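You operate a simulated robot arm through the tools that you are given. There is no shell and no other tool.

Carry out the task below with a simulated two-armed robot. There is one attempt and no reset: what you move stays moved.

TASK
Open the drawer of the pale bench, put the small orange cup in the inside of the drawer of the pale bench, then shut the drawer. Then take the lid off the orange can on the top of the pale bench and lay it down there. Then take the small teal can and leave it on the front of the flat lid. Then fetch the clean filter marked "57" from the top of the white bench and set it on the black mat. Then take the tall cup from the top of the white bench and leave it on top of the black filter. Then fetch the black tube and stand it on the black mat. Do these in the order given. Set down upright: small orange cup, clean filter, tall cup, black tube.

The check looks at the end state, three seconds after you hand in, the way a careful person would. Anything else that was tipped, shoved, dropped, spilled or broken makes it a failure. Lids that push on must go on centred and level and be pressed home; caps that screw on are set level and turned clockwise until they are tight.

THE ROBOT
Two 7-joint arms with two-finger grippers on one trunk, on a base that drives. Base frame: it is fixed to the floor where the robot stands at the start and does not move with it; the origin is under the middle of the robot, x ahead of it, y to its left, z up. Lengths are in mm, angles in rad, forces in N, time in s.
The left shoulder is at the start at [60, 123, 945], the right one opposite. With the tool pointing down near the work surface each hand reaches from about 340 to 800 mm from the robot's upright axis, wherever it stands, measured 20 degrees to its own side. Places, roughly: black filter (8x8x4 cm) [-4800, -13400, 900]; black mat [-2500, -14600, 900]; black tube (3x3x8 cm) [-3700, -14200, 900]; clean filter [-4500, -12500, 1000]; drawer of the pale bench [1300, 1400, 700]; front of the flat lid (19x34 cm) [-1720, -340, 1120]; inside of the drawer of the pale bench [1400, 1400, 700]; orange can (7x7x10 cm) [1500, 1200, 900]; small orange cup (5x5x6 cm) [1300, 400, 900]; small teal can (6x6x5 cm) [1500, 1300, 900]; tall cup [-4750, -13500, 1000]. Payload 1.47 kg a hand.
Tool frame (each hand has its own): the origin (TCP) lies between the finger pads and is the grasp point; the fingertips stand 16 mm ahead of it; z points along the fingers, y is the line along which they close. Largest opening 87 mm; the body of the gripper starts 55 mm behind the TCP.
Orientation is told as [roll, pitch, yaw] about the base's x, y, z axes, in that order, counted from this pose: with the fingers straight down and closing along the base's y, the tool's x points along the base's -x, its y along +y and its z along -z.

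THE INTERFACE
- The arms move only by the tool apply_moves. It takes "left_motion", "right_motion" or both (then of equal length, played together; a hand with none holds still); each is a list that holds one entry, the list of rows, each a list of 7 numbers: the opening, from 0 (shut) to 1 (fully open), then the shift along the tool's x, y, z in mm, then the turn, a rotation vector about the tool's x, y, z in degrees. In form: [[[hand, tx, ty, tz, rx, ry, rz], ...]]. A call has 1 to 20 rows; each row shifts and turns the commanded pose from where the row before left it, along the tool's axes as they then stand. A row lasts 0.2 s, in which the tool goes at most 50 mm and 0.15 rad; a call with a longer step from one row to the next is refused whole, and so is a gripper value outside its range. A pose out of reach is approached as far as the arm can. The call stops where the force on the tool passes 40 N (or 10 N more than at its start, if that is more) or the arm is blocked; 0.2 s more then pass. The fingers move at their own pace (about 153 mm/s each) and stop on an object; they squeeze with about 28 N. The grip force told is the motor's: it shows also when the fingers shut on nothing. Time passes only in rows, and 0.2 s behind the last, so rows that do not move let the fingers close. It gives the time, the measured TCP pose, the force on the tool (base axes), the opening and the grip force at its end, in the units of the frame above (readings bear some noise), with the torque about the TCP (base axes, N m) and any sound that the robot's microphone picked up.
- Cameras (640 x 400 px; columns grow to the right, rows downward): "scene" is now at [96.6, -12.4, 1514]; the picture's right is [-0.13, -0.99, 0.00], its down [-0.61, 0.08, -0.79] and it looks along [0.78, -0.10, -0.62] (base axes); focal length 257 px, centre (320, 200). "left" rides on the left gripper at [73, -12, -90] in its tool frame; the picture's right is [0.16, 0.99, 0.00], its down [-0.72, 0.12, -0.68] and it looks along [-0.67, 0.11, 0.73] (tool axes); focal length 247 px, centre (320, 200). "right" rides on the right gripper at [73, 12, -90] in its tool frame; the picture's right is [-0.16, 0.99, 0.00], its down [-0.72, -0.12, -0.68] and it looks along [-0.67, -0.11, 0.73] (tool axes); focal length 247 px, centre (320, 200). There is no depth. A picture from a camera that has moved, and an enlarged one, comes with that camera's place and axes in the base frame and with its lens.
- camera(camera): a new picture of that camera. It takes no simulated time.
- lift_body(by): slides the trunk up (or, below 0, down) by that many mm; the arms and the scene camera ride with it, the base frame stays. It gives what a move gives, with no picture.
- drive_base(legs): drives the robot by 1 to 6 legs, each [ahead, left, turn to the left] in mm, mm and rad, along the robot's own axes; the way and the turn of a leg run together, so that a leg with both is an arc; at most 1500 mm and 3.142 rad a leg. The arms and the cameras ride along, it lands a little off, and it stops where it bumps. It gives what a move gives.
- turn_head(pan, tilt): turns the head with the scene camera to pan (to the left, within 2.094 rad either way) and tilt (down, from -0.506 to 1.204), counted from straight ahead of the robot. It gives what a move gives.
- zoom(camera, box): a new picture of the part [left, top, right, bottom] of that camera's present view, enlarged. It takes no simulated time.
- close_job(): hands the job in; it is judged then, once.

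Nothing tells you exact positions but the pictures and the camera data. Unless the task says otherwise, let go and move clear before handing in.

The tools are called after ">>>" as name(argument=value, ...) on one line, values as JSON. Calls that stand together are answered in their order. apply_moves: Moves the arms, as the interface text tells. Its arguments: {"type":"object","properties":{"left_motion":{"type":"array","items":{"type":"array","items":{"type":"array","items":{"type":"number"}}}},"right_motion":{"type":"array","items":{"type":"array","items":{"type":"array","items":{"type":"number"}}}}},"required":[]} The other tools are called the same way: lift_body (by) slides the trunk up or down; drive_base (legs) drives the base; turn_head (pan, tilt) turns the head that bears the scene camera; camera (camera) takes a picture; zoom (camera, box) takes an enlarged picture of a part of a camera's view; close_job () hands the job in.

At the start:

```text
t: 0.0
left_tool_pos: [581.4, 272.3, 988.7]
left_orientation: [0.001, 0.0, 0.0]
left_wrist_force: [0.7, 0.4, 0.6]
left_ft_torque: [-0.03, 0.0, 0.0]
left_grip_width: 87.2
left_finger_force: 0.0
right_tool_pos: [608.5, -279.3, 1012.0]
right_orientation: [0.001, 0.0, -0.001]
right_wrist_force: [0.2, -0.2, -0.1]
right_ft_torque: [0.0, -0.02, 0.0]
right_grip_width: 87.0
right_finger_force: 0.1
trunk travel left (down, up): [-100.0, 130.0]
robot x, y, heading: [-2.2, -0.1, 0.004]
head pan, tilt: [-0.133, 0.665]
```

scene: 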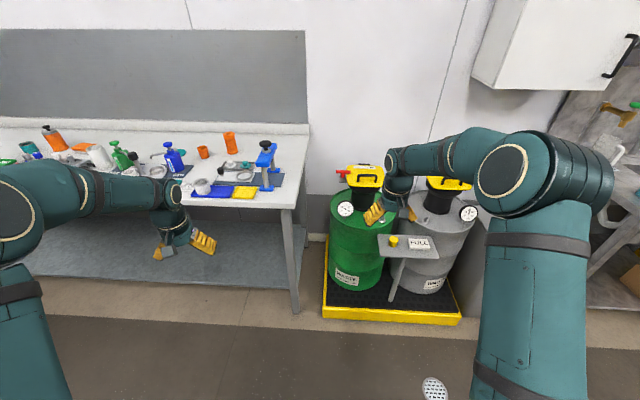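
right: 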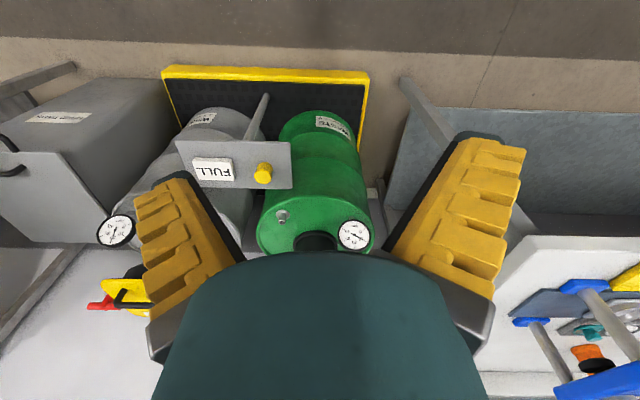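
left: 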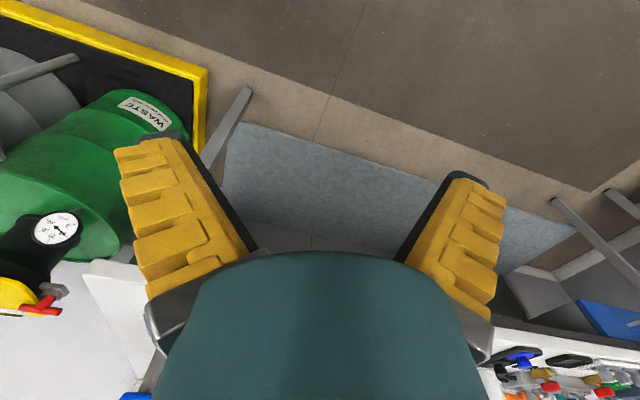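

I see a pale bench ahead and to the left, with many objects on it, and drums to the right. I will look around with the head first to find the drawer, the cup and the cans.

>>> turn_head(pan=0.6, tilt=0.5)

```text
t: 1.1
left_tool_pos: [581.5, 274.5, 989.0]
left_orientation: [0.0, -0.002, -0.002]
left_wrist_force: [0.3, -0.1, -0.3]
left_ft_torque: [0.0, -0.01, 0.01]
left_grip_width: 87.0
left_finger_force: 0.0
right_tool_pos: [607.8, -280.2, 1012.5]
right_orientation: [0.001, 0.0, 0.0]
right_wrist_force: [-0.2, -0.2, 0.1]
right_ft_torque: [0.01, 0.0, -0.03]
right_grip_width: 86.8
right_finger_force: 0.2
trunk travel left (down, up): [-100.0, 130.0]
robot x, y, heading: [-0.8, -0.2, 0.001]
head pan, tilt: [0.6, 0.499]
```

>>> camera(camera="scene")

>>> zoom(camera="scene", box=[320, 100, 560, 250])

>>> zoom(camera="scene", box=[100, 100, 340, 250])

```text
taken
camera scene: at [86.2, 50.4, 1528.7], right [0.56, -0.83, 0.0], down [-0.4, -0.27, -0.88], along [0.72, 0.5, -0.48], focal length 257 px, centre (320, 200)
```

scene: 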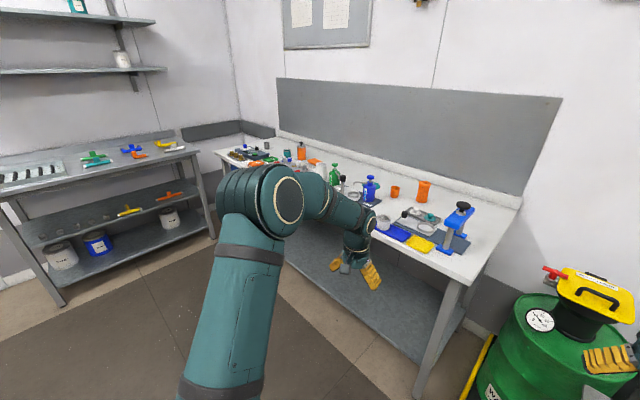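

```text
2.67 times, centred on (440, 175) of scene
camera zoom: at [86.2, 50.4, 1528.7], right [0.56, -0.83, 0.0], down [-0.4, -0.27, -0.88], along [0.72, 0.5, -0.48], focal length 685 px, centre (0, 267)
```

zoom: 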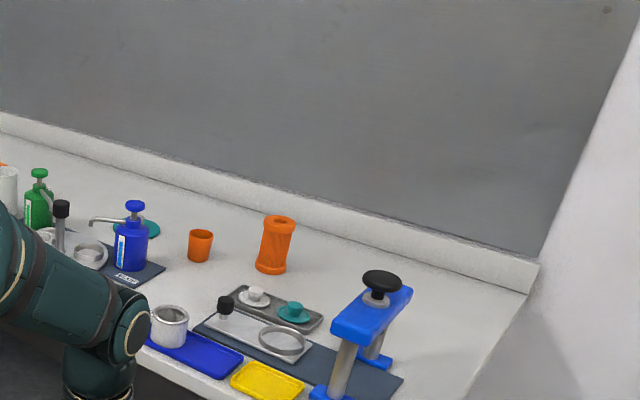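

```text
2.67 times, centred on (220, 175) of scene
camera zoom: at [86.2, 50.4, 1528.7], right [0.56, -0.83, 0.0], down [-0.4, -0.27, -0.88], along [0.72, 0.5, -0.48], focal length 685 px, centre (587, 267)
```

zoom: 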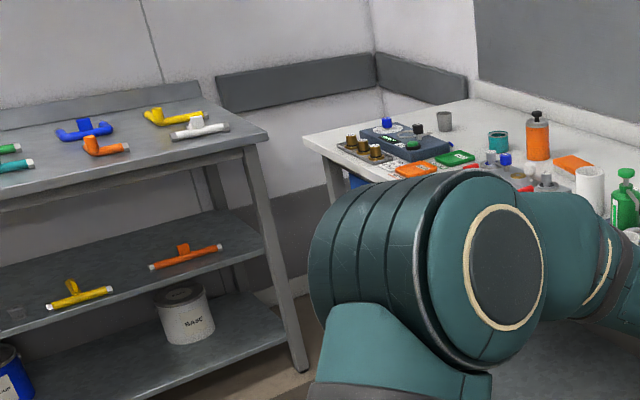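

The bench is skewed by about 0.2 rad, and its front edge runs roughly from [835, 5] to [1200, 1817]. I drive left to face the drawer section and look at it.

>>> drive_base(legs=[[0, 1300, 0], [0, 0, -0.2]])

>>> turn_head(pan=0.0, tilt=0.6)

>>> camera(camera="scene")

```text
t: 13.6
left_tool_pos: [618.4, 1472.0, 989.2]
left_orientation: [0.0, 0.0, -0.19]
left_wrist_force: [-0.4, -0.4, -0.7]
left_ft_torque: [0.0, -0.04, 0.03]
left_grip_width: 87.0
left_finger_force: 0.0
right_tool_pos: [541.6, 923.4, 1012.1]
right_orientation: [0.0, 0.0, -0.189]
right_wrist_force: [-0.3, 0.3, 0.7]
right_ft_torque: [-0.01, -0.03, 0.02]
right_grip_width: 87.2
right_finger_force: 0.0
trunk travel left (down, up): [-100.0, 130.0]
robot x, y, heading: [-8.5, 1313.4, -0.191]
head pan, tilt: [0.6, 0.499]
```

```text
t: 14.6
left_tool_pos: [619.1, 1472.2, 988.8]
left_orientation: [0.0, 0.001, -0.191]
left_wrist_force: [-0.5, 0.2, -0.4]
left_ft_torque: [-0.03, -0.01, -0.02]
left_grip_width: 87.1
left_finger_force: 0.1
right_tool_pos: [541.2, 923.8, 1011.4]
right_orientation: [-0.001, -0.001, -0.189]
right_wrist_force: [-0.1, -0.4, -0.2]
right_ft_torque: [0.01, 0.0, -0.02]
right_grip_width: 86.9
right_finger_force: 0.1
trunk travel left (down, up): [-100.0, 130.0]
robot x, y, heading: [-3.5, 1313.5, -0.186]
head pan, tilt: [0.0, 0.6]
```

```text
taken
camera scene: at [93.2, 1293.0, 1519.6], right [-0.19, -0.98, 0.0], down [-0.55, 0.11, -0.83], along [0.81, -0.15, -0.56], focal length 257 px, centre (320, 200)
```

scene: 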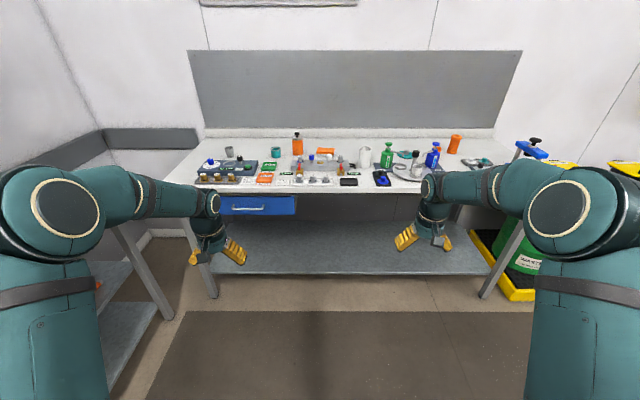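

>>> zoom(camera="scene", box=[160, 120, 340, 232])

>>> zoom(camera="scene", box=[330, 120, 510, 232])

```text
3.56 times, centred on (250, 176) of scene
camera zoom: at [93.2, 1293.0, 1519.6], right [-0.19, -0.98, 0.0], down [-0.55, 0.11, -0.83], along [0.81, -0.15, -0.56], focal length 913 px, centre (569, 285)
```

zoom: 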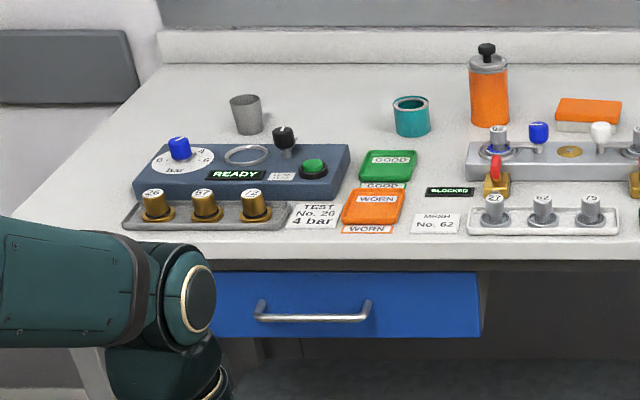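

```text
3.56 times, centred on (420, 176) of scene
camera zoom: at [93.2, 1293.0, 1519.6], right [-0.19, -0.98, 0.0], down [-0.55, 0.11, -0.83], along [0.81, -0.15, -0.56], focal length 913 px, centre (-36, 285)
```

zoom: 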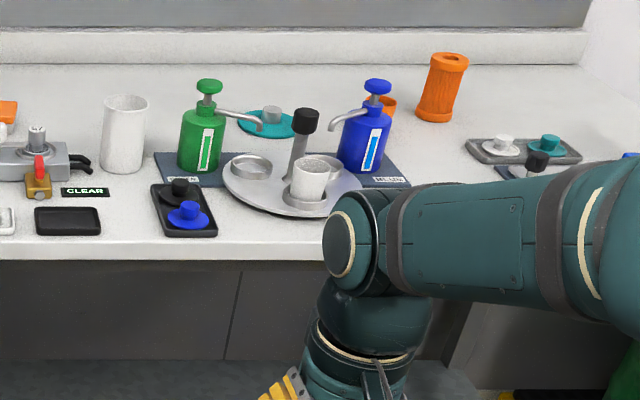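

I see a blue drawer with a bar handle under the bench's left part, the orange can with a black-knobbed lid, and the open teal can behind. I drive closer so that the left hand can reach the handle, and look again.

>>> drive_base(legs=[[350, 145, 0]])

>>> turn_head(pan=0.2, tilt=0.75)

>>> camera(camera="scene")

>>> camera(camera="left")

```text
t: 17.0
left_tool_pos: [994.1, 1544.9, 988.6]
left_orientation: [0.0, 0.0, -0.192]
left_wrist_force: [0.5, -0.1, 0.7]
left_ft_torque: [0.0, -0.01, -0.02]
left_grip_width: 87.1
left_finger_force: 0.1
right_tool_pos: [914.7, 994.2, 1013.0]
right_orientation: [-0.002, -0.001, -0.191]
right_wrist_force: [0.0, 0.2, -0.4]
right_ft_torque: [-0.02, 0.01, 0.0]
right_grip_width: 86.6
right_finger_force: 0.1
trunk travel left (down, up): [-100.0, 130.0]
robot x, y, heading: [368.8, 1384.9, -0.192]
head pan, tilt: [0.0, 0.6]
```

```text
t: 17.7
left_tool_pos: [993.3, 1543.0, 988.6]
left_orientation: [0.002, 0.0, -0.192]
left_wrist_force: [0.0, 0.9, 0.2]
left_ft_torque: [-0.03, 0.01, 0.01]
left_grip_width: 87.0
left_finger_force: 0.0
right_tool_pos: [912.9, 992.7, 1014.2]
right_orientation: [0.0, -0.001, -0.192]
right_wrist_force: [-0.8, 0.3, 1.1]
right_ft_torque: [-0.03, 0.03, -0.04]
right_grip_width: 86.8
right_finger_force: 0.0
trunk travel left (down, up): [-100.0, 130.0]
robot x, y, heading: [367.4, 1387.6, -0.193]
head pan, tilt: [0.201, 0.75]
```

```text
taken
camera scene: at [463.2, 1383.1, 1506.8], right [0.01, -1.0, 0.0], down [-0.68, -0.01, -0.73], along [0.73, 0.01, -0.68], focal length 257 px, centre (320, 200)
```

scene: 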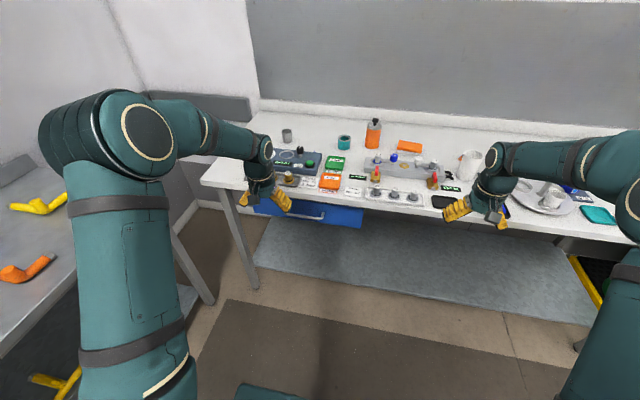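

```text
taken
camera left: at [919.7, 1545.1, 1077.6], right [0.03, 1.0, 0.0], down [0.73, -0.03, 0.68], along [0.68, -0.02, -0.73], focal length 247 px, centre (320, 200)
```

left: 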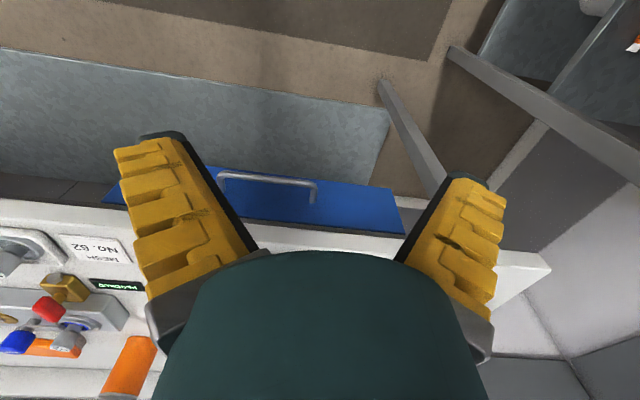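

I zoom on the handle in both pictures to triangulate it.

>>> zoom(camera="scene", box=[220, 120, 400, 232])

>>> zoom(camera="left", box=[80, 130, 480, 280])

>>> camera(camera="right")

```text
3.56 times, centred on (310, 176) of scene
camera zoom: at [463.2, 1383.1, 1506.8], right [0.01, -1.0, 0.0], down [-0.68, -0.01, -0.73], along [0.73, 0.01, -0.68], focal length 913 px, centre (356, 285)
```

zoom: 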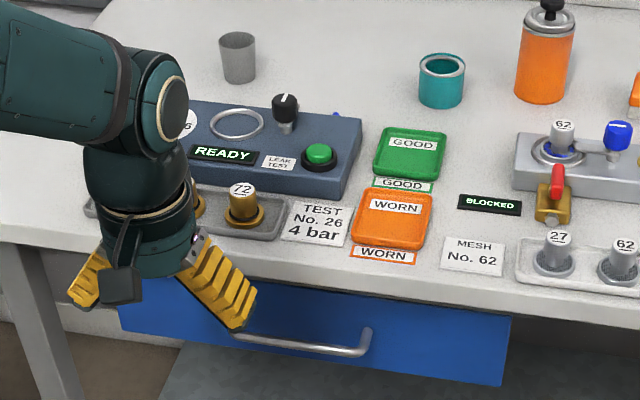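

```text
1.60 times, centred on (280, 205) of left
camera zoom: at [919.7, 1545.1, 1077.6], right [0.03, 1.0, 0.0], down [0.73, -0.03, 0.68], along [0.68, -0.02, -0.73], focal length 395 px, centre (384, 192)
```

zoom: 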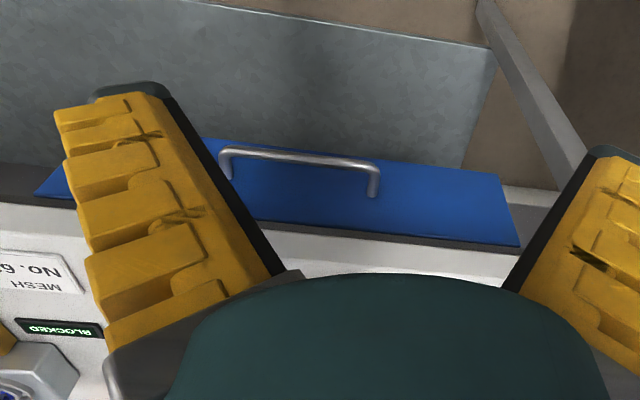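

```text
taken
camera right: at [843.9, 1018.9, 1101.5], right [0.34, 0.94, 0.0], down [0.69, -0.25, 0.68], along [0.64, -0.23, -0.73], focal length 247 px, centre (320, 200)
```

right: 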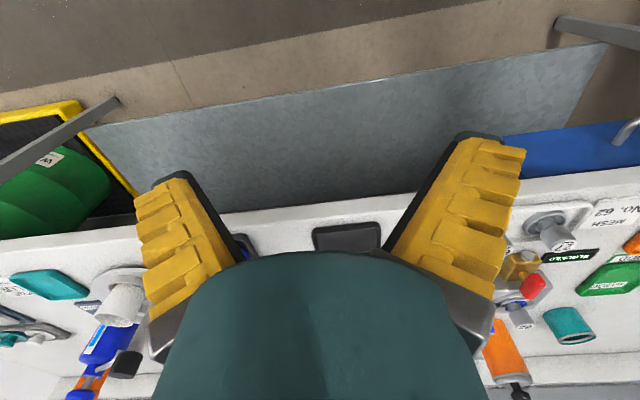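

The handle bar is about 145 mm long, centred near [1151, 1458, 778], and stands about 33 mm off the drawer face; the bench top is near z = 904. I turn the left hand to point forward with its fingers closing vertically.

>>> apply_moves(left_motion=[[[0.7, 0, 0, 0, -4.949, -4.949, 4.949], [0.7, 0, 0, 0, -4.949, -4.949, 4.949], [0.7, 0, 0, 0, -4.949, -4.949, 4.949], [0.7, 0, 0, 0, -4.949, -4.949, 4.949], [0.7, 0, 0, 0, -4.949, -4.949, 4.949], [0.7, 0, 0, 0, -4.949, -4.949, 4.949], [0.7, 0, 0, 0, -4.949, -4.949, 4.949], [0.7, 0, 0, 0, -4.949, -4.949, 4.949], [0.7, 0, 0, 0, -4.949, -4.949, 4.949], [0.7, 0, 0, 0, -4.949, -4.949, 4.949], [0.7, 0, 0, 0, -4.949, -4.949, 4.949], [0.7, 0, 0, 0, -4.949, -4.949, 4.949], [0.7, 0, 0, 0, -4.949, -4.949, 4.949], [0.7, 0, 0, 0, -4.949, -4.949, 4.949], [0.7, 0, 0, 0, 0, 0, 0], [0.7, 0, 0, 0, 0, 0, 0]]])

>>> camera(camera="scene")

>>> camera(camera="left")

```text
t: 21.1
left_tool_pos: [992.8, 1543.0, 988.1]
left_orientation: [1.162, -0.272, -1.353]
left_wrist_force: [-0.8, -0.1, 0.1]
left_ft_torque: [0.01, 0.0, 0.0]
left_grip_width: 65.4
left_finger_force: 2.9
left hand out of reach, approached as far as the arm can: row 11, 12, 13, 14
right_tool_pos: [913.2, 994.2, 1012.1]
right_orientation: [0.0, 0.0, -0.191]
right_wrist_force: [-0.4, -0.1, -0.1]
right_ft_torque: [0.0, 0.0, 0.01]
right_grip_width: 87.2
right_finger_force: 0.1
trunk travel left (down, up): [-100.0, 130.0]
robot x, y, heading: [370.4, 1385.3, -0.202]
head pan, tilt: [0.201, 0.75]
```

```text
taken
camera scene: at [463.3, 1383.2, 1506.7], right [0.01, -1.0, 0.0], down [-0.68, -0.01, -0.73], along [0.73, 0.01, -0.68], focal length 257 px, centre (320, 200)
```

scene: 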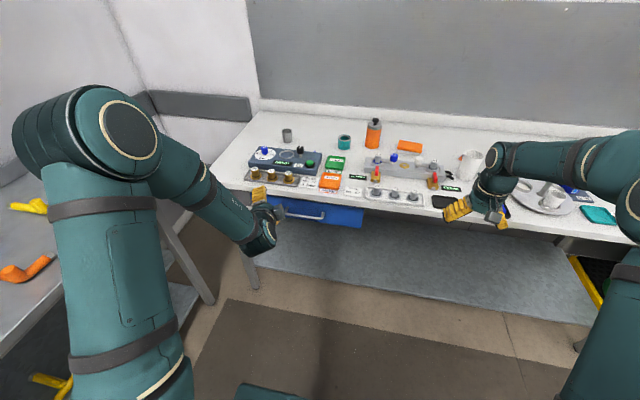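

```text
taken
camera left: at [892.4, 1598.9, 992.4], right [0.3, 0.47, 0.83], down [-0.44, -0.71, 0.56], along [0.85, -0.53, -0.01], focal length 247 px, centre (320, 200)
```

left: 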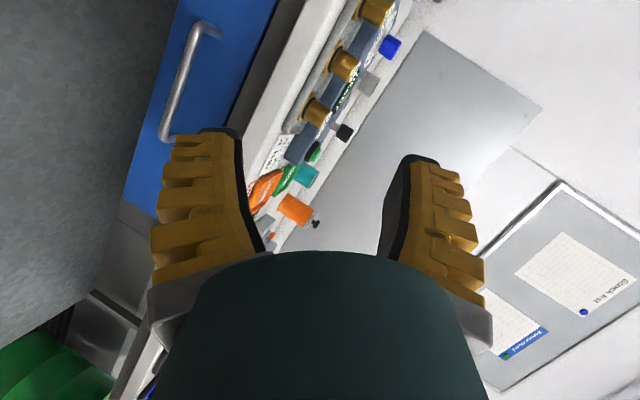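

The hand came most of the way round but the wrist limit stopped it at this height. I lower it in front of the bench, where the horizontal pose should be easier, and check.

>>> apply_moves(left_motion=[[[0.7, 0, -40, 0, 0, 0, 0], [0.7, 0, -40, 0, 0, 0, 0], [0.7, 0, -40, 0, 0, 0, 0], [0.7, 0, -40, 0, 0, 0, 0], [0.7, 0, -40, 0, 0, 0, 0], [0.7, 0, 0, 0, 0, 0, 0], [0.7, 0, 0, 0, 0, 0, 0]]])

>>> camera(camera="left")

```text
t: 22.7
left_tool_pos: [928.9, 1479.6, 822.5]
left_orientation: [1.163, -0.271, -1.354]
left_wrist_force: [-0.2, -0.6, 0.1]
left_ft_torque: [-0.02, -0.02, 0.0]
left_grip_width: 65.2
left_finger_force: 3.1
left hand out of reach, approached as far as the arm can: row 2
right_tool_pos: [913.5, 992.6, 1012.7]
right_orientation: [0.001, 0.0, -0.192]
right_wrist_force: [-0.7, -0.7, -0.1]
right_ft_torque: [0.01, -0.02, 0.03]
right_grip_width: 87.1
right_finger_force: 0.0
trunk travel left (down, up): [-100.0, 130.0]
robot x, y, heading: [367.3, 1392.6, -0.192]
head pan, tilt: [0.201, 0.75]
```

```text
taken
camera left: at [827.4, 1536.2, 827.4], right [0.3, 0.47, 0.83], down [-0.44, -0.71, 0.56], along [0.85, -0.53, -0.01], focal length 247 px, centre (320, 200)
```

left: 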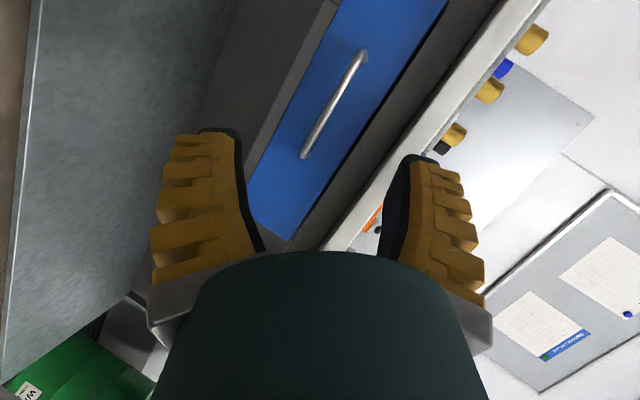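

The commanded pose follows what was reached, so I continue the remaining turn here at the lower height.

>>> apply_moves(left_motion=[[[0.7, 0, 0, 0, -4.93, -4.95, 4.97], [0.7, 0, 0, 0, -4.93, -4.95, 4.97], [0.7, 0, 0, 0, -4.93, -4.95, 4.97], [0.7, 0, 0, 0, -4.93, -4.95, 4.97], [0.7, 0, 0, 0, 0, 0, 0]]])

>>> camera(camera="left")

>>> camera(camera="scene")

```text
t: 23.9
left_tool_pos: [929.8, 1479.5, 823.0]
left_orientation: [1.57, 0.002, -1.767]
left_wrist_force: [-0.7, -0.3, -0.6]
left_ft_torque: [-0.02, -0.04, -0.03]
left_grip_width: 65.4
left_finger_force: 3.1
right_tool_pos: [913.6, 993.0, 1013.8]
right_orientation: [-0.001, -0.001, -0.194]
right_wrist_force: [0.2, 0.0, -0.4]
right_ft_torque: [0.01, -0.01, -0.03]
right_grip_width: 87.2
right_finger_force: 0.1
trunk travel left (down, up): [-100.0, 130.0]
robot x, y, heading: [370.2, 1385.9, -0.194]
head pan, tilt: [0.201, 0.75]
```

```text
taken
camera left: at [856.2, 1567.7, 810.8], right [0.03, 0.15, 0.99], down [-0.81, -0.58, 0.11], along [0.59, -0.8, 0.11], focal length 247 px, centre (320, 200)
```

left: 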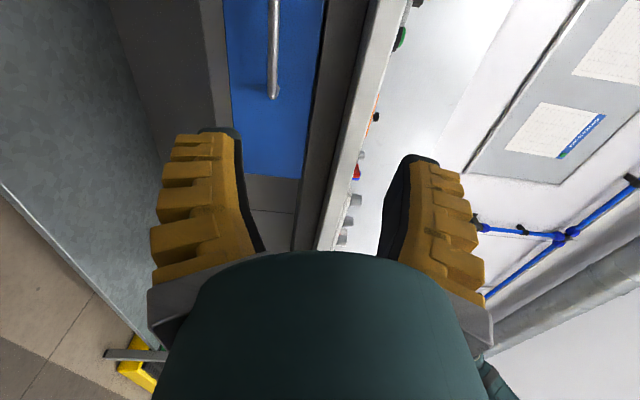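

```text
taken
camera scene: at [463.2, 1383.1, 1506.8], right [0.01, -1.0, 0.0], down [-0.68, -0.01, -0.73], along [0.73, 0.01, -0.68], focal length 257 px, centre (320, 200)
```

scene: 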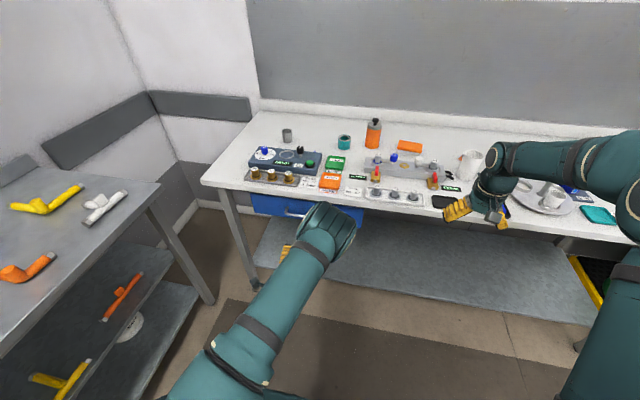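

The hand now points straight ahead with fingers closing vertically. I lower it to the bar height, centre it sideways, go partway forward, and check the picture.

>>> apply_moves(left_motion=[[[0.7, 10, -24, 0, 0, 0, 0], [0.7, 10, -24, 0, 0, 0, 0], [0.7, 0, 0, 40, 0, 0, 0], [0.7, 0, 0, 40, 0, 0, 0], [0.7, 0, 0, 40, 0, 0, 0], [0.7, 0, 0, 20, 0, 0, 0], [0.7, 0, 0, 0, 0, 0, 0]]])

>>> camera(camera="left")

>>> zoom(camera="scene", box=[220, 150, 400, 262])

```text
t: 25.5
left_tool_pos: [1071.2, 1472.0, 772.7]
left_orientation: [1.569, 0.001, -1.764]
left_wrist_force: [0.0, -0.2, -1.1]
left_ft_torque: [-0.02, -0.02, -0.02]
left_grip_width: 65.3
left_finger_force: 3.0
right_tool_pos: [913.6, 993.1, 1013.6]
right_orientation: [0.002, 0.002, -0.192]
right_wrist_force: [-0.4, 0.2, -0.3]
right_ft_torque: [-0.01, -0.02, -0.03]
right_grip_width: 86.8
right_finger_force: 0.1
trunk travel left (down, up): [-100.0, 130.0]
robot x, y, heading: [371.3, 1380.9, -0.19]
head pan, tilt: [0.201, 0.75]
```

```text
taken
camera left: at [998.6, 1559.4, 761.5], right [0.03, 0.15, 0.99], down [-0.81, -0.58, 0.12], along [0.59, -0.8, 0.11], focal length 247 px, centre (320, 200)
```

left: 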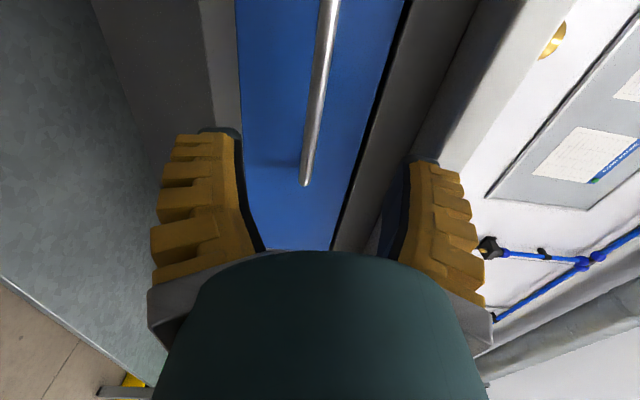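

```text
3.56 times, centred on (310, 206) of scene
camera zoom: at [463.3, 1383.2, 1506.7], right [0.01, -1.0, 0.0], down [-0.68, -0.01, -0.73], along [0.73, 0.01, -0.68], focal length 913 px, centre (356, 179)
```

zoom: 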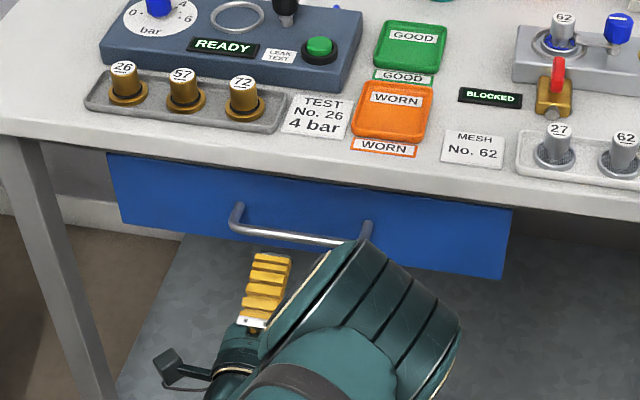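

The bar is level with the fingers and about 85 mm ahead. I go forward 84 mm and close on it.

>>> apply_moves(left_motion=[[[0.7, 0, 0, 30, 0, 0, 0], [0.7, 0, 0, 30, 0, 0, 0], [0.7, 0, 0, 24, 0, 0, 0], [0.7, 0, 0, 0, 0, 0, 0]]])

>>> camera(camera="left")

>>> zoom(camera="scene", box=[220, 150, 400, 262])

```text
t: 26.5
left_tool_pos: [1156.0, 1455.4, 773.4]
left_orientation: [1.569, 0.002, -1.765]
left_wrist_force: [0.0, 0.1, 0.0]
left_ft_torque: [0.0, -0.01, 0.0]
left_grip_width: 65.3
left_finger_force: 3.4
right_tool_pos: [914.1, 993.2, 1011.9]
right_orientation: [0.0, 0.0, -0.193]
right_wrist_force: [-1.1, 0.8, -0.3]
right_ft_torque: [0.0, -0.01, 0.01]
right_grip_width: 87.2
right_finger_force: 0.1
trunk travel left (down, up): [-100.0, 130.0]
robot x, y, heading: [368.7, 1385.2, -0.192]
head pan, tilt: [0.201, 0.75]
```

```text
taken
camera left: at [1081.7, 1544.0, 761.1], right [0.03, 0.15, 0.99], down [-0.81, -0.58, 0.12], along [0.59, -0.8, 0.11], focal length 247 px, centre (320, 200)
```

left: 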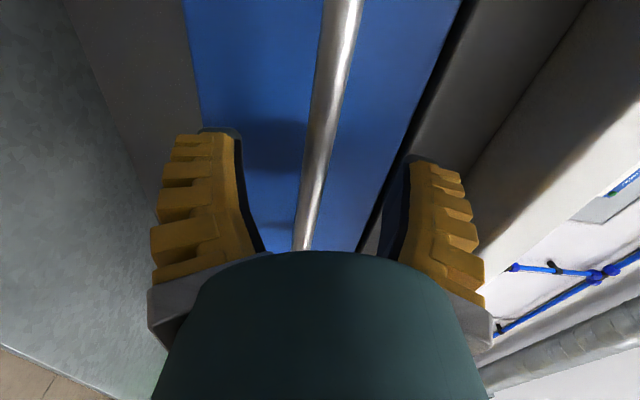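

```text
3.56 times, centred on (310, 206) of scene
camera zoom: at [463.1, 1383.1, 1506.8], right [0.01, -1.0, 0.0], down [-0.68, -0.01, -0.73], along [0.73, 0.01, -0.68], focal length 913 px, centre (356, 179)
```

zoom: 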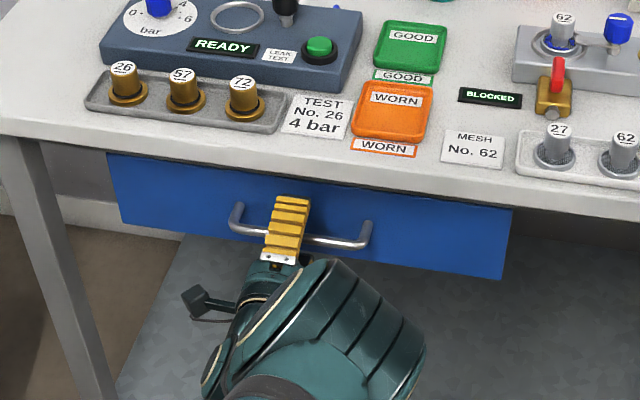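

The fingers straddle the bar. I close on it.

>>> apply_moves(left_motion=[[[0, 0, 0, 0, 0, 0, 0], [0, 0, 0, 0, 0, 0, 0], [0, 0, 0, 0, 0, 0, 0], [0, 0, 0, 0, 0, 0, 0]]])

```text
t: 27.5
left_tool_pos: [1155.1, 1455.0, 769.7]
left_orientation: [1.563, 0.002, -1.765]
left_wrist_force: [-4.3, -1.6, -19.1]
left_ft_torque: [-0.02, 0.16, 0.1]
left_grip_width: 6.4
left_finger_force: 30.3
right_tool_pos: [914.5, 994.0, 1011.7]
right_orientation: [-0.002, 0.002, -0.194]
right_wrist_force: [-0.3, -0.2, 0.4]
right_ft_torque: [-0.02, -0.01, 0.05]
right_grip_width: 86.9
right_finger_force: 0.1
trunk travel left (down, up): [-100.0, 130.0]
robot x, y, heading: [369.1, 1383.0, -0.185]
head pan, tilt: [0.201, 0.75]
```

The bar is gripped (it sits a few mm below the commanded centre). I lower the command slightly and pull the drawer straight back.

>>> apply_moves(left_motion=[[[0, 0, -3, -5, 0, 0, 0], [0, 0, 0, -25, 0, 0, 0], [0, 0, 0, -25, 0, 0, 0], [0, 0, 0, -25, 0, 0, 0], [0, 0, 0, -25, 0, 0, 0], [0, 0, 0, -25, 0, 0, 0], [0, 0, 0, -20, 0, 0, 0], [0, 0, 0, 0, 0, 0, 0]]])

>>> camera(camera="scene")

```text
t: 29.3
left_tool_pos: [1005.6, 1485.6, 770.4]
left_orientation: [1.568, -0.001, -1.762]
left_wrist_force: [1.8, 12.1, -16.4]
left_ft_torque: [0.01, 0.11, 0.48]
left_grip_width: 5.8
left_finger_force: 30.2
right_tool_pos: [913.5, 994.8, 1012.9]
right_orientation: [-0.002, 0.001, -0.192]
right_wrist_force: [0.2, 0.1, -0.3]
right_ft_torque: [0.0, -0.02, 0.02]
right_grip_width: 86.9
right_finger_force: 0.0
trunk travel left (down, up): [-100.0, 130.0]
robot x, y, heading: [367.1, 1387.2, -0.191]
head pan, tilt: [0.201, 0.75]
```

```text
taken
camera scene: at [464.9, 1384.5, 1506.6], right [0.01, -1.0, 0.0], down [-0.68, -0.01, -0.73], along [0.73, 0.01, -0.68], focal length 257 px, centre (320, 200)
```

scene: 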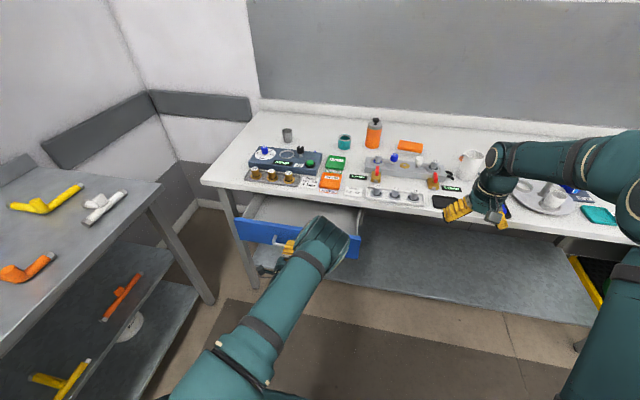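

The drawer slides out well, about 150 mm so far. I pull another 80 mm.

>>> apply_moves(left_motion=[[[0, 0, 0, -20, 0, 0, 0], [0, 0, 0, -20, 0, 0, 0], [0, 0, 0, -20, 0, 0, 0], [0, 0, 0, -20, 0, 0, 0], [0, 0, 0, 0, 0, 0, 0]]])

>>> camera(camera="scene")

```text
t: 30.5
left_tool_pos: [928.5, 1500.3, 770.2]
left_orientation: [1.566, -0.001, -1.766]
left_wrist_force: [-1.7, -6.5, -26.7]
left_ft_torque: [0.04, 0.14, -0.22]
left_grip_width: 5.8
left_finger_force: 30.1
right_tool_pos: [914.3, 994.7, 1012.1]
right_orientation: [-0.001, 0.002, -0.193]
right_wrist_force: [-0.2, 0.0, -0.1]
right_ft_torque: [0.02, -0.02, 0.0]
right_grip_width: 86.8
right_finger_force: 0.0
trunk travel left (down, up): [-100.0, 130.0]
robot x, y, heading: [369.5, 1389.0, -0.195]
head pan, tilt: [0.201, 0.75]
```

```text
taken
camera scene: at [465.2, 1382.7, 1506.5], right [0.01, -1.0, 0.0], down [-0.68, 0.0, -0.73], along [0.73, 0.01, -0.68], focal length 257 px, centre (320, 200)
```

scene: 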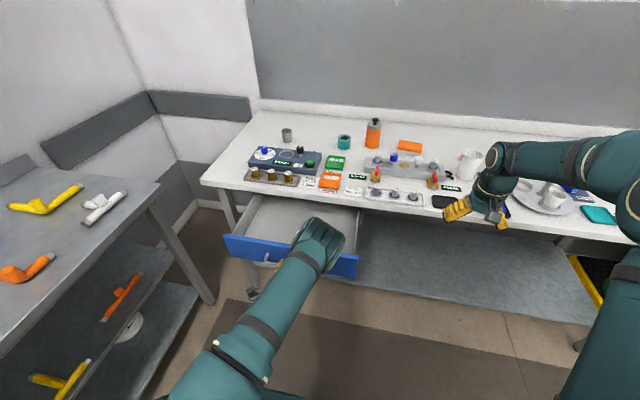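

The drawer is about 230 mm open, enough for the cup. I let go of the handle and back off, then see inside.

>>> apply_moves(left_motion=[[[0.3, 0, 0, 0, 0, 0, 0], [0.6, 0, 0, 0, 0, 0, 0], [0.6, 0, 0, 0, 0, 0, 0], [0.6, 0, 0, -30, 0, 0, 0], [0.6, 0, 0, -30, 0, 0, 0], [0.6, 0, 0, -30, 0, 0, 0], [0.6, 0, 0, 0, 0, 0, 0]]])

>>> camera(camera="scene")

>>> zoom(camera="scene", box=[200, 180, 400, 305])

```text
t: 32.1
left_tool_pos: [839.3, 1518.9, 772.3]
left_orientation: [1.569, 0.002, -1.765]
left_wrist_force: [0.1, 0.4, -0.8]
left_ft_torque: [0.0, 0.02, 0.03]
left_grip_width: 57.5
left_finger_force: 3.1
right_tool_pos: [914.0, 994.0, 1012.6]
right_orientation: [0.001, 0.0, -0.191]
right_wrist_force: [-0.1, 0.1, -0.6]
right_ft_torque: [-0.01, -0.02, 0.01]
right_grip_width: 86.7
right_finger_force: 0.0
trunk travel left (down, up): [-100.0, 130.0]
robot x, y, heading: [371.2, 1386.6, -0.191]
head pan, tilt: [0.201, 0.75]
```

```text
taken
camera scene: at [463.6, 1383.2, 1506.7], right [0.01, -1.0, 0.0], down [-0.68, -0.01, -0.73], along [0.73, 0.01, -0.68], focal length 257 px, centre (320, 200)
```

scene: 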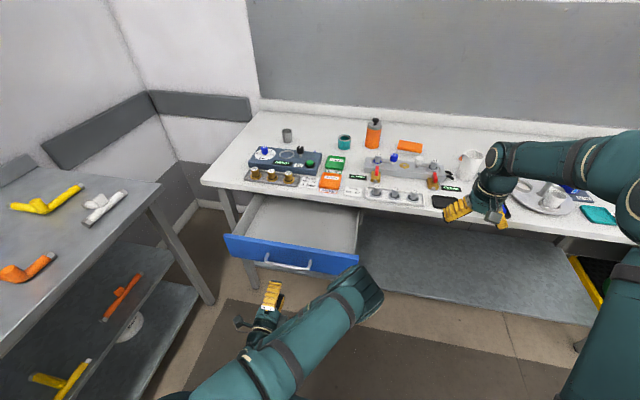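

```text
3.20 times, centred on (300, 242) of scene
camera zoom: at [463.6, 1383.2, 1506.7], right [0.01, -1.0, 0.0], down [-0.68, -0.01, -0.73], along [0.73, 0.01, -0.68], focal length 822 px, centre (384, 64)
```

zoom: 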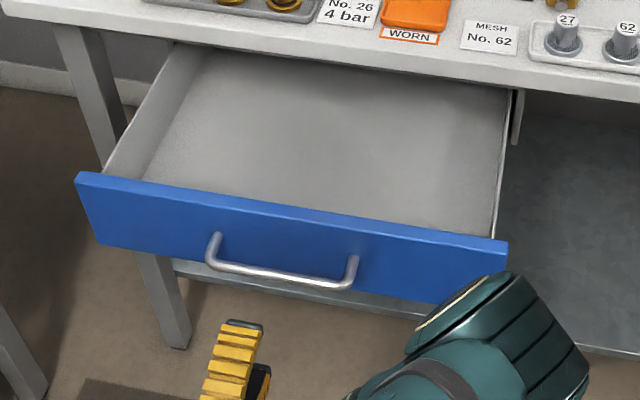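

The drawer is open and empty, with its front rim near z = 844. I turn the left hand back to pointing down, raise both hands, and then go for the orange cup.

>>> apply_moves(left_motion=[[[0.8, 0, 0, 0, 4.949, 4.949, -4.949], [0.8, 0, 0, 0, 4.949, 4.949, -4.949], [0.8, 0, 0, 0, 4.949, 4.949, -4.949], [0.8, 0, 0, 0, 4.949, 4.949, -4.949], [0.8, 0, 0, 0, 4.949, 4.949, -4.949], [0.8, 0, 0, 0, 4.949, 4.949, -4.949], [0.8, 0, 0, 0, 4.949, 4.949, -4.949], [0.8, 0, 0, 0, 4.949, 4.949, -4.949], [0.8, 0, 0, 0, 4.949, 4.949, -4.949], [0.8, 0, 0, 0, 4.949, 4.949, -4.949], [0.8, 0, 0, 0, 4.949, 4.949, -4.949], [0.8, 0, 0, 0, 4.949, 4.949, -4.949], [0.8, 0, 0, 0, 4.949, 4.949, -4.949], [0.8, 0, 0, 0, 4.949, 4.949, -4.949], [0.8, 0, 0, 0, 0, 0, 0]]])

```text
t: 35.3
left_tool_pos: [840.8, 1516.9, 770.7]
left_orientation: [0.001, 0.002, -0.191]
left_wrist_force: [0.1, 0.3, 0.0]
left_ft_torque: [0.04, 0.05, 0.03]
left_grip_width: 73.1
left_finger_force: 2.8
right_tool_pos: [914.5, 994.4, 1012.5]
right_orientation: [0.0, 0.0, -0.192]
right_wrist_force: [0.6, -0.4, 1.1]
right_ft_torque: [0.0, 0.01, 0.01]
right_grip_width: 86.8
right_finger_force: 0.2
trunk travel left (down, up): [-100.0, 130.0]
robot x, y, heading: [369.5, 1384.2, -0.187]
head pan, tilt: [0.201, 0.75]
```

The left hand points down again. I raise both hands clear of the tall bottles.

>>> apply_moves(left_motion=[[[0.8, 0, 0, -45, 0, 0, 0], [0.8, 0, 0, -45, 0, 0, 0], [0.8, 0, 0, -45, 0, 0, 0], [0.8, 0, 0, -45, 0, 0, 0], [0.8, 0, 0, -45, 0, 0, 0], [0.8, 0, 0, -45, 0, 0, 0], [0.8, 0, 0, -45, 0, 0, 0], [0.8, 0, 0, 0, 0, 0, 0]]], right_motion=[[[1, 0, 0, -20, 0, 0, 0], [1, 0, 0, -20, 0, 0, 0], [1, 0, 0, -20, 0, 0, 0], [1, 0, 0, -20, 0, 0, 0], [1, 0, 0, -20, 0, 0, 0], [1, 0, 0, -20, 0, 0, 0], [1, 0, 0, 0, 0, 0, 0], [1, 0, 0, 0, 0, 0, 0]]])

>>> drive_base(legs=[[0, -1050, 0]])

>>> turn_head(pan=0.1, tilt=0.65)

>>> camera(camera="scene")

```text
t: 37.1
left_tool_pos: [837.1, 1516.4, 1087.5]
left_orientation: [0.0, 0.001, -0.193]
left_wrist_force: [-0.5, 0.5, 0.0]
left_ft_torque: [0.0, 0.02, -0.03]
left_grip_width: 73.0
left_finger_force: 2.3
right_tool_pos: [914.0, 993.7, 1132.7]
right_orientation: [0.001, -0.001, -0.194]
right_wrist_force: [0.3, -0.3, 0.5]
right_ft_torque: [-0.03, 0.0, 0.02]
right_grip_width: 86.8
right_finger_force: 0.0
trunk travel left (down, up): [-100.0, 130.0]
robot x, y, heading: [366.3, 1385.3, -0.191]
head pan, tilt: [0.201, 0.75]
```

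```text
t: 46.6
left_tool_pos: [638.8, 487.3, 1087.7]
left_orientation: [0.001, 0.001, -0.188]
left_wrist_force: [0.2, -0.6, 0.0]
left_ft_torque: [0.0, 0.04, -0.01]
left_grip_width: 73.3
left_finger_force: 2.6
right_tool_pos: [716.6, -34.1, 1133.4]
right_orientation: [-0.002, -0.001, -0.186]
right_wrist_force: [-0.1, 0.3, -0.1]
right_ft_torque: [-0.01, 0.01, 0.01]
right_grip_width: 87.1
right_finger_force: 0.1
trunk travel left (down, up): [-100.0, 130.0]
robot x, y, heading: [174.5, 352.8, -0.192]
head pan, tilt: [0.201, 0.75]
```

```text
t: 47.3
left_tool_pos: [638.6, 487.9, 1086.5]
left_orientation: [0.002, 0.002, -0.188]
left_wrist_force: [-0.5, -0.2, -0.4]
left_ft_torque: [0.0, -0.03, 0.01]
left_grip_width: 73.1
left_finger_force: 2.1
right_tool_pos: [717.2, -33.5, 1132.7]
right_orientation: [0.0, 0.001, -0.186]
right_wrist_force: [0.0, -1.0, -1.3]
right_ft_torque: [0.0, 0.0, 0.0]
right_grip_width: 87.2
right_finger_force: 0.0
trunk travel left (down, up): [-100.0, 130.0]
robot x, y, heading: [172.6, 352.8, -0.189]
head pan, tilt: [0.099, 0.649]
```

```text
taken
camera scene: at [268.5, 343.6, 1515.3], right [-0.09, -1.0, 0.0], down [-0.6, 0.05, -0.8], along [0.79, -0.07, -0.6], focal length 257 px, centre (320, 200)
```

scene: 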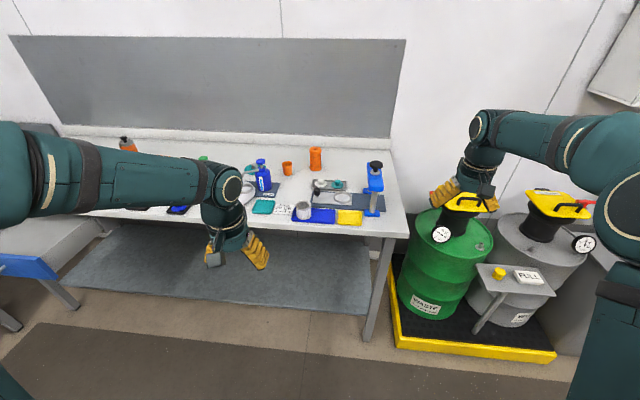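

I zoom on the cup area to locate it from here.

>>> zoom(camera="scene", box=[220, 130, 400, 242])

>>> camera(camera="left")

```text
3.56 times, centred on (310, 186) of scene
camera zoom: at [268.5, 343.6, 1515.3], right [-0.09, -1.0, 0.0], down [-0.6, 0.05, -0.8], along [0.79, -0.07, -0.6], focal length 913 px, centre (356, 250)
```

zoom: 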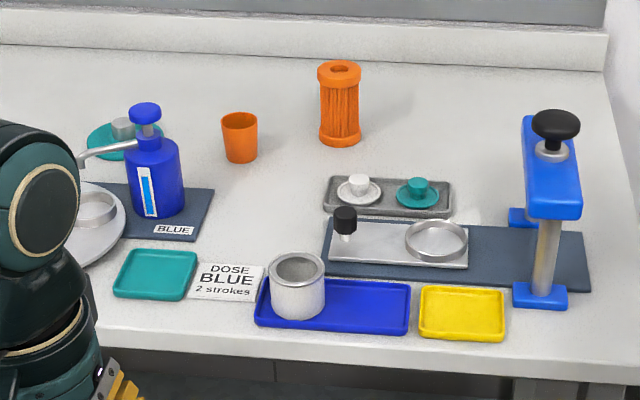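

```text
taken
camera left: at [564.7, 488.6, 1175.2], right [0.03, 1.0, 0.0], down [0.73, -0.02, 0.68], along [0.68, -0.02, -0.73], focal length 247 px, centre (320, 200)
```

left: 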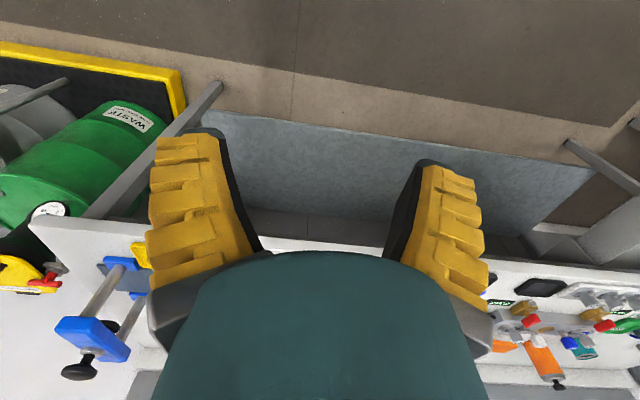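

The small orange cup stands near [1285, 402], from z = 904 to 961. I drive ahead about 350 mm so that the left hand can reach it.

>>> drive_base(legs=[[350, 0, 0]])

>>> camera(camera="scene")

```text
t: 49.6
left_tool_pos: [985.1, 415.8, 1086.6]
left_orientation: [0.001, 0.002, -0.197]
left_wrist_force: [0.0, -0.6, -0.3]
left_ft_torque: [0.01, 0.0, -0.03]
left_grip_width: 73.1
left_finger_force: 2.2
right_tool_pos: [1060.9, -106.4, 1131.5]
right_orientation: [0.0, 0.0, -0.197]
right_wrist_force: [-0.3, 0.0, 0.4]
right_ft_torque: [-0.04, 0.03, 0.01]
right_grip_width: 87.2
right_finger_force: 0.1
trunk travel left (down, up): [-100.0, 130.0]
robot x, y, heading: [516.2, 285.8, -0.199]
head pan, tilt: [0.099, 0.649]
```

```text
taken
camera scene: at [614.8, 275.3, 1515.3], right [-0.1, -1.0, 0.0], down [-0.6, 0.06, -0.8], along [0.79, -0.08, -0.61], focal length 257 px, centre (320, 200)
```

scene: 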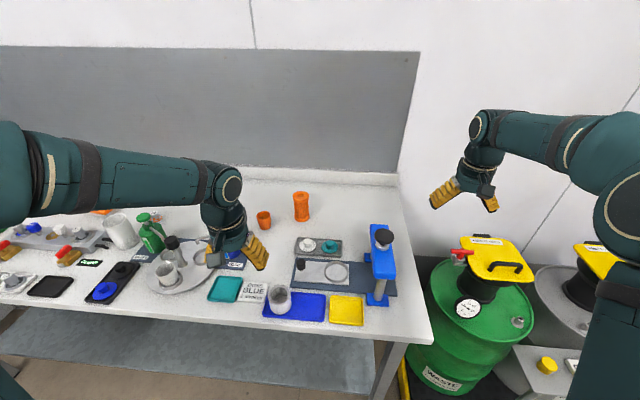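

The drive went well. I zoom to localize the cup again.

>>> zoom(camera="scene", box=[220, 160, 340, 235])

>>> camera(camera="left")

```text
5.33 times, centred on (280, 198) of scene
camera zoom: at [614.8, 275.3, 1515.3], right [-0.1, -1.0, 0.0], down [-0.6, 0.06, -0.8], along [0.79, -0.08, -0.61], focal length 1370 px, centre (533, 213)
```

zoom: 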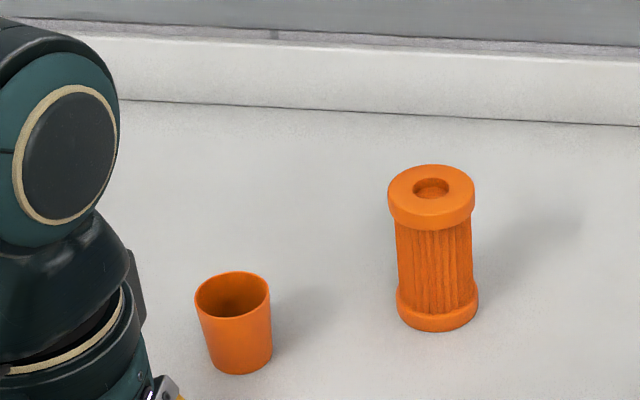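

```text
taken
camera left: at [912.1, 417.6, 1175.0], right [0.04, 1.0, 0.0], down [0.73, -0.03, 0.68], along [0.68, -0.02, -0.73], focal length 247 px, centre (320, 200)
```

left: 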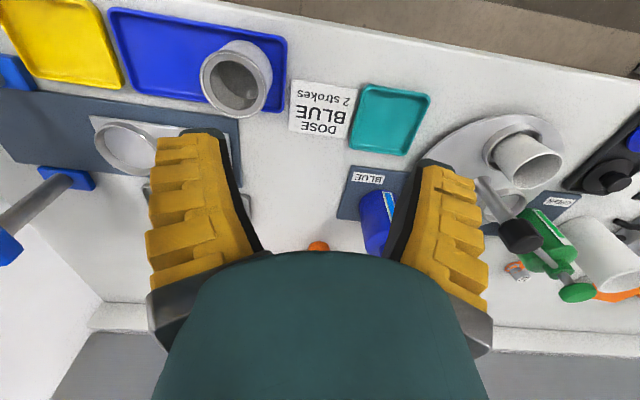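

I carry the left hand over the cup at a safe height and then check with the hand camera.

>>> apply_moves(left_motion=[[[0.9, -48, 6.8, 0, 0, 0, 0], [0.9, -48, 6.8, 0, 0, 0, 0], [0.9, -48, 6.8, 0, 0, 0, 0], [0.9, -48, 6.8, 0, 0, 0, 0], [0.9, -48, 6.8, 0, 0, 0, 0], [0.9, -48, 6.8, 0, 0, 0, 0], [0.9, 0, 0, 0, 0, 0, 0]]])

>>> camera(camera="left")

>>> camera(camera="scene")

```text
t: 51.2
left_tool_pos: [1274.6, 402.9, 1087.3]
left_orientation: [0.001, 0.002, -0.197]
left_wrist_force: [-0.1, 0.1, 0.6]
left_ft_torque: [0.04, -0.06, -0.02]
left_grip_width: 80.4
left_finger_force: 1.3
right_tool_pos: [1056.5, -106.5, 1133.3]
right_orientation: [-0.001, -0.002, -0.196]
right_wrist_force: [0.8, 0.7, -0.3]
right_ft_torque: [-0.03, 0.0, 0.03]
right_grip_width: 86.8
right_finger_force: 0.2
trunk travel left (down, up): [-100.0, 130.0]
robot x, y, heading: [515.0, 285.6, -0.198]
head pan, tilt: [0.099, 0.649]
```

```text
taken
camera left: at [1200.7, 404.4, 1175.9], right [0.04, 1.0, 0.0], down [0.73, -0.03, 0.68], along [0.68, -0.03, -0.73], focal length 247 px, centre (320, 200)
```

left: 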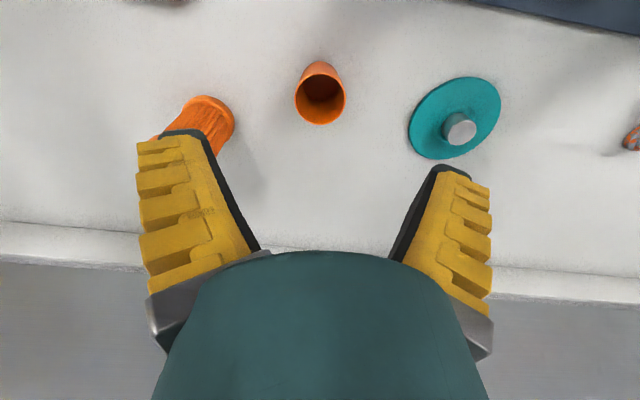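

```text
taken
camera scene: at [612.1, 275.9, 1515.6], right [-0.1, -1.0, 0.0], down [-0.6, 0.06, -0.8], along [0.79, -0.08, -0.6], focal length 257 px, centre (320, 200)
```

scene: 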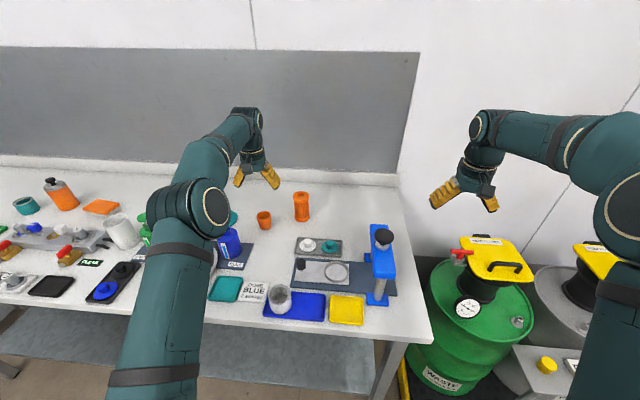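

The cup is under the hand, about 6 mm farther ahead. I correct, go down, and grip it at mid height.

>>> apply_moves(left_motion=[[[0.9, -6, 0, 35, 0, 0, 0], [0.9, 0, 0, 40, 0, 0, 0], [0.9, 0, 0, 40, 0, 0, 0], [0.9, 0, 0, 30, 0, 0, 0], [0.9, 0, 0, 8, 0, 0, 0], [0.9, 0, 0, 0, 0, 0, 0]]])

>>> camera(camera="left")

>>> zoom(camera="scene", box=[200, 140, 340, 228])

```text
t: 52.6
left_tool_pos: [1281.9, 401.3, 931.1]
left_orientation: [0.001, 0.002, -0.198]
left_wrist_force: [0.6, -0.6, 0.4]
left_ft_torque: [0.01, 0.01, 0.05]
left_grip_width: 80.2
left_finger_force: 0.9
right_tool_pos: [1058.1, -105.1, 1132.0]
right_orientation: [-0.001, 0.0, -0.197]
right_wrist_force: [0.4, 0.0, -0.1]
right_ft_torque: [-0.01, 0.0, 0.04]
right_grip_width: 87.1
right_finger_force: 0.1
trunk travel left (down, up): [-100.0, 130.0]
robot x, y, heading: [520.8, 284.7, -0.193]
head pan, tilt: [0.099, 0.649]
```

```text
taken
camera left: at [1207.4, 402.9, 1020.5], right [0.04, 1.0, 0.0], down [0.73, -0.03, 0.68], along [0.68, -0.03, -0.73], focal length 247 px, centre (320, 200)
```

left: 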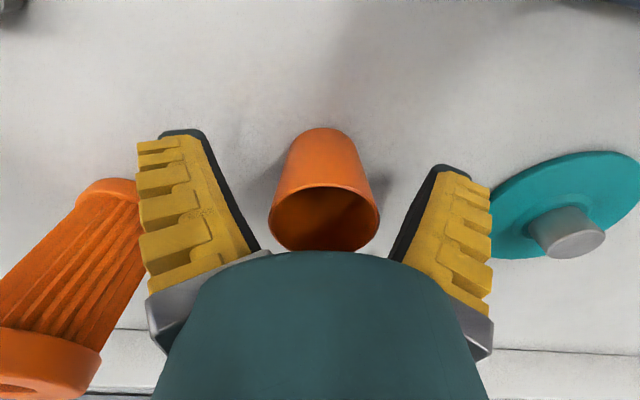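

```text
4.55 times, centred on (270, 184) of scene
camera zoom: at [613.9, 275.5, 1515.3], right [-0.1, -1.0, 0.0], down [-0.6, 0.06, -0.8], along [0.79, -0.08, -0.6], focal length 1167 px, centre (547, 273)
```

zoom: 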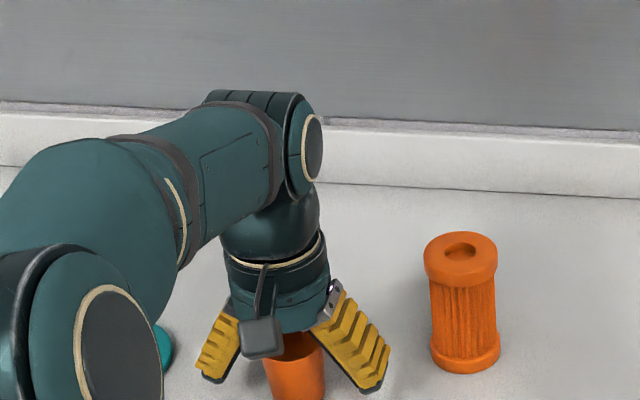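

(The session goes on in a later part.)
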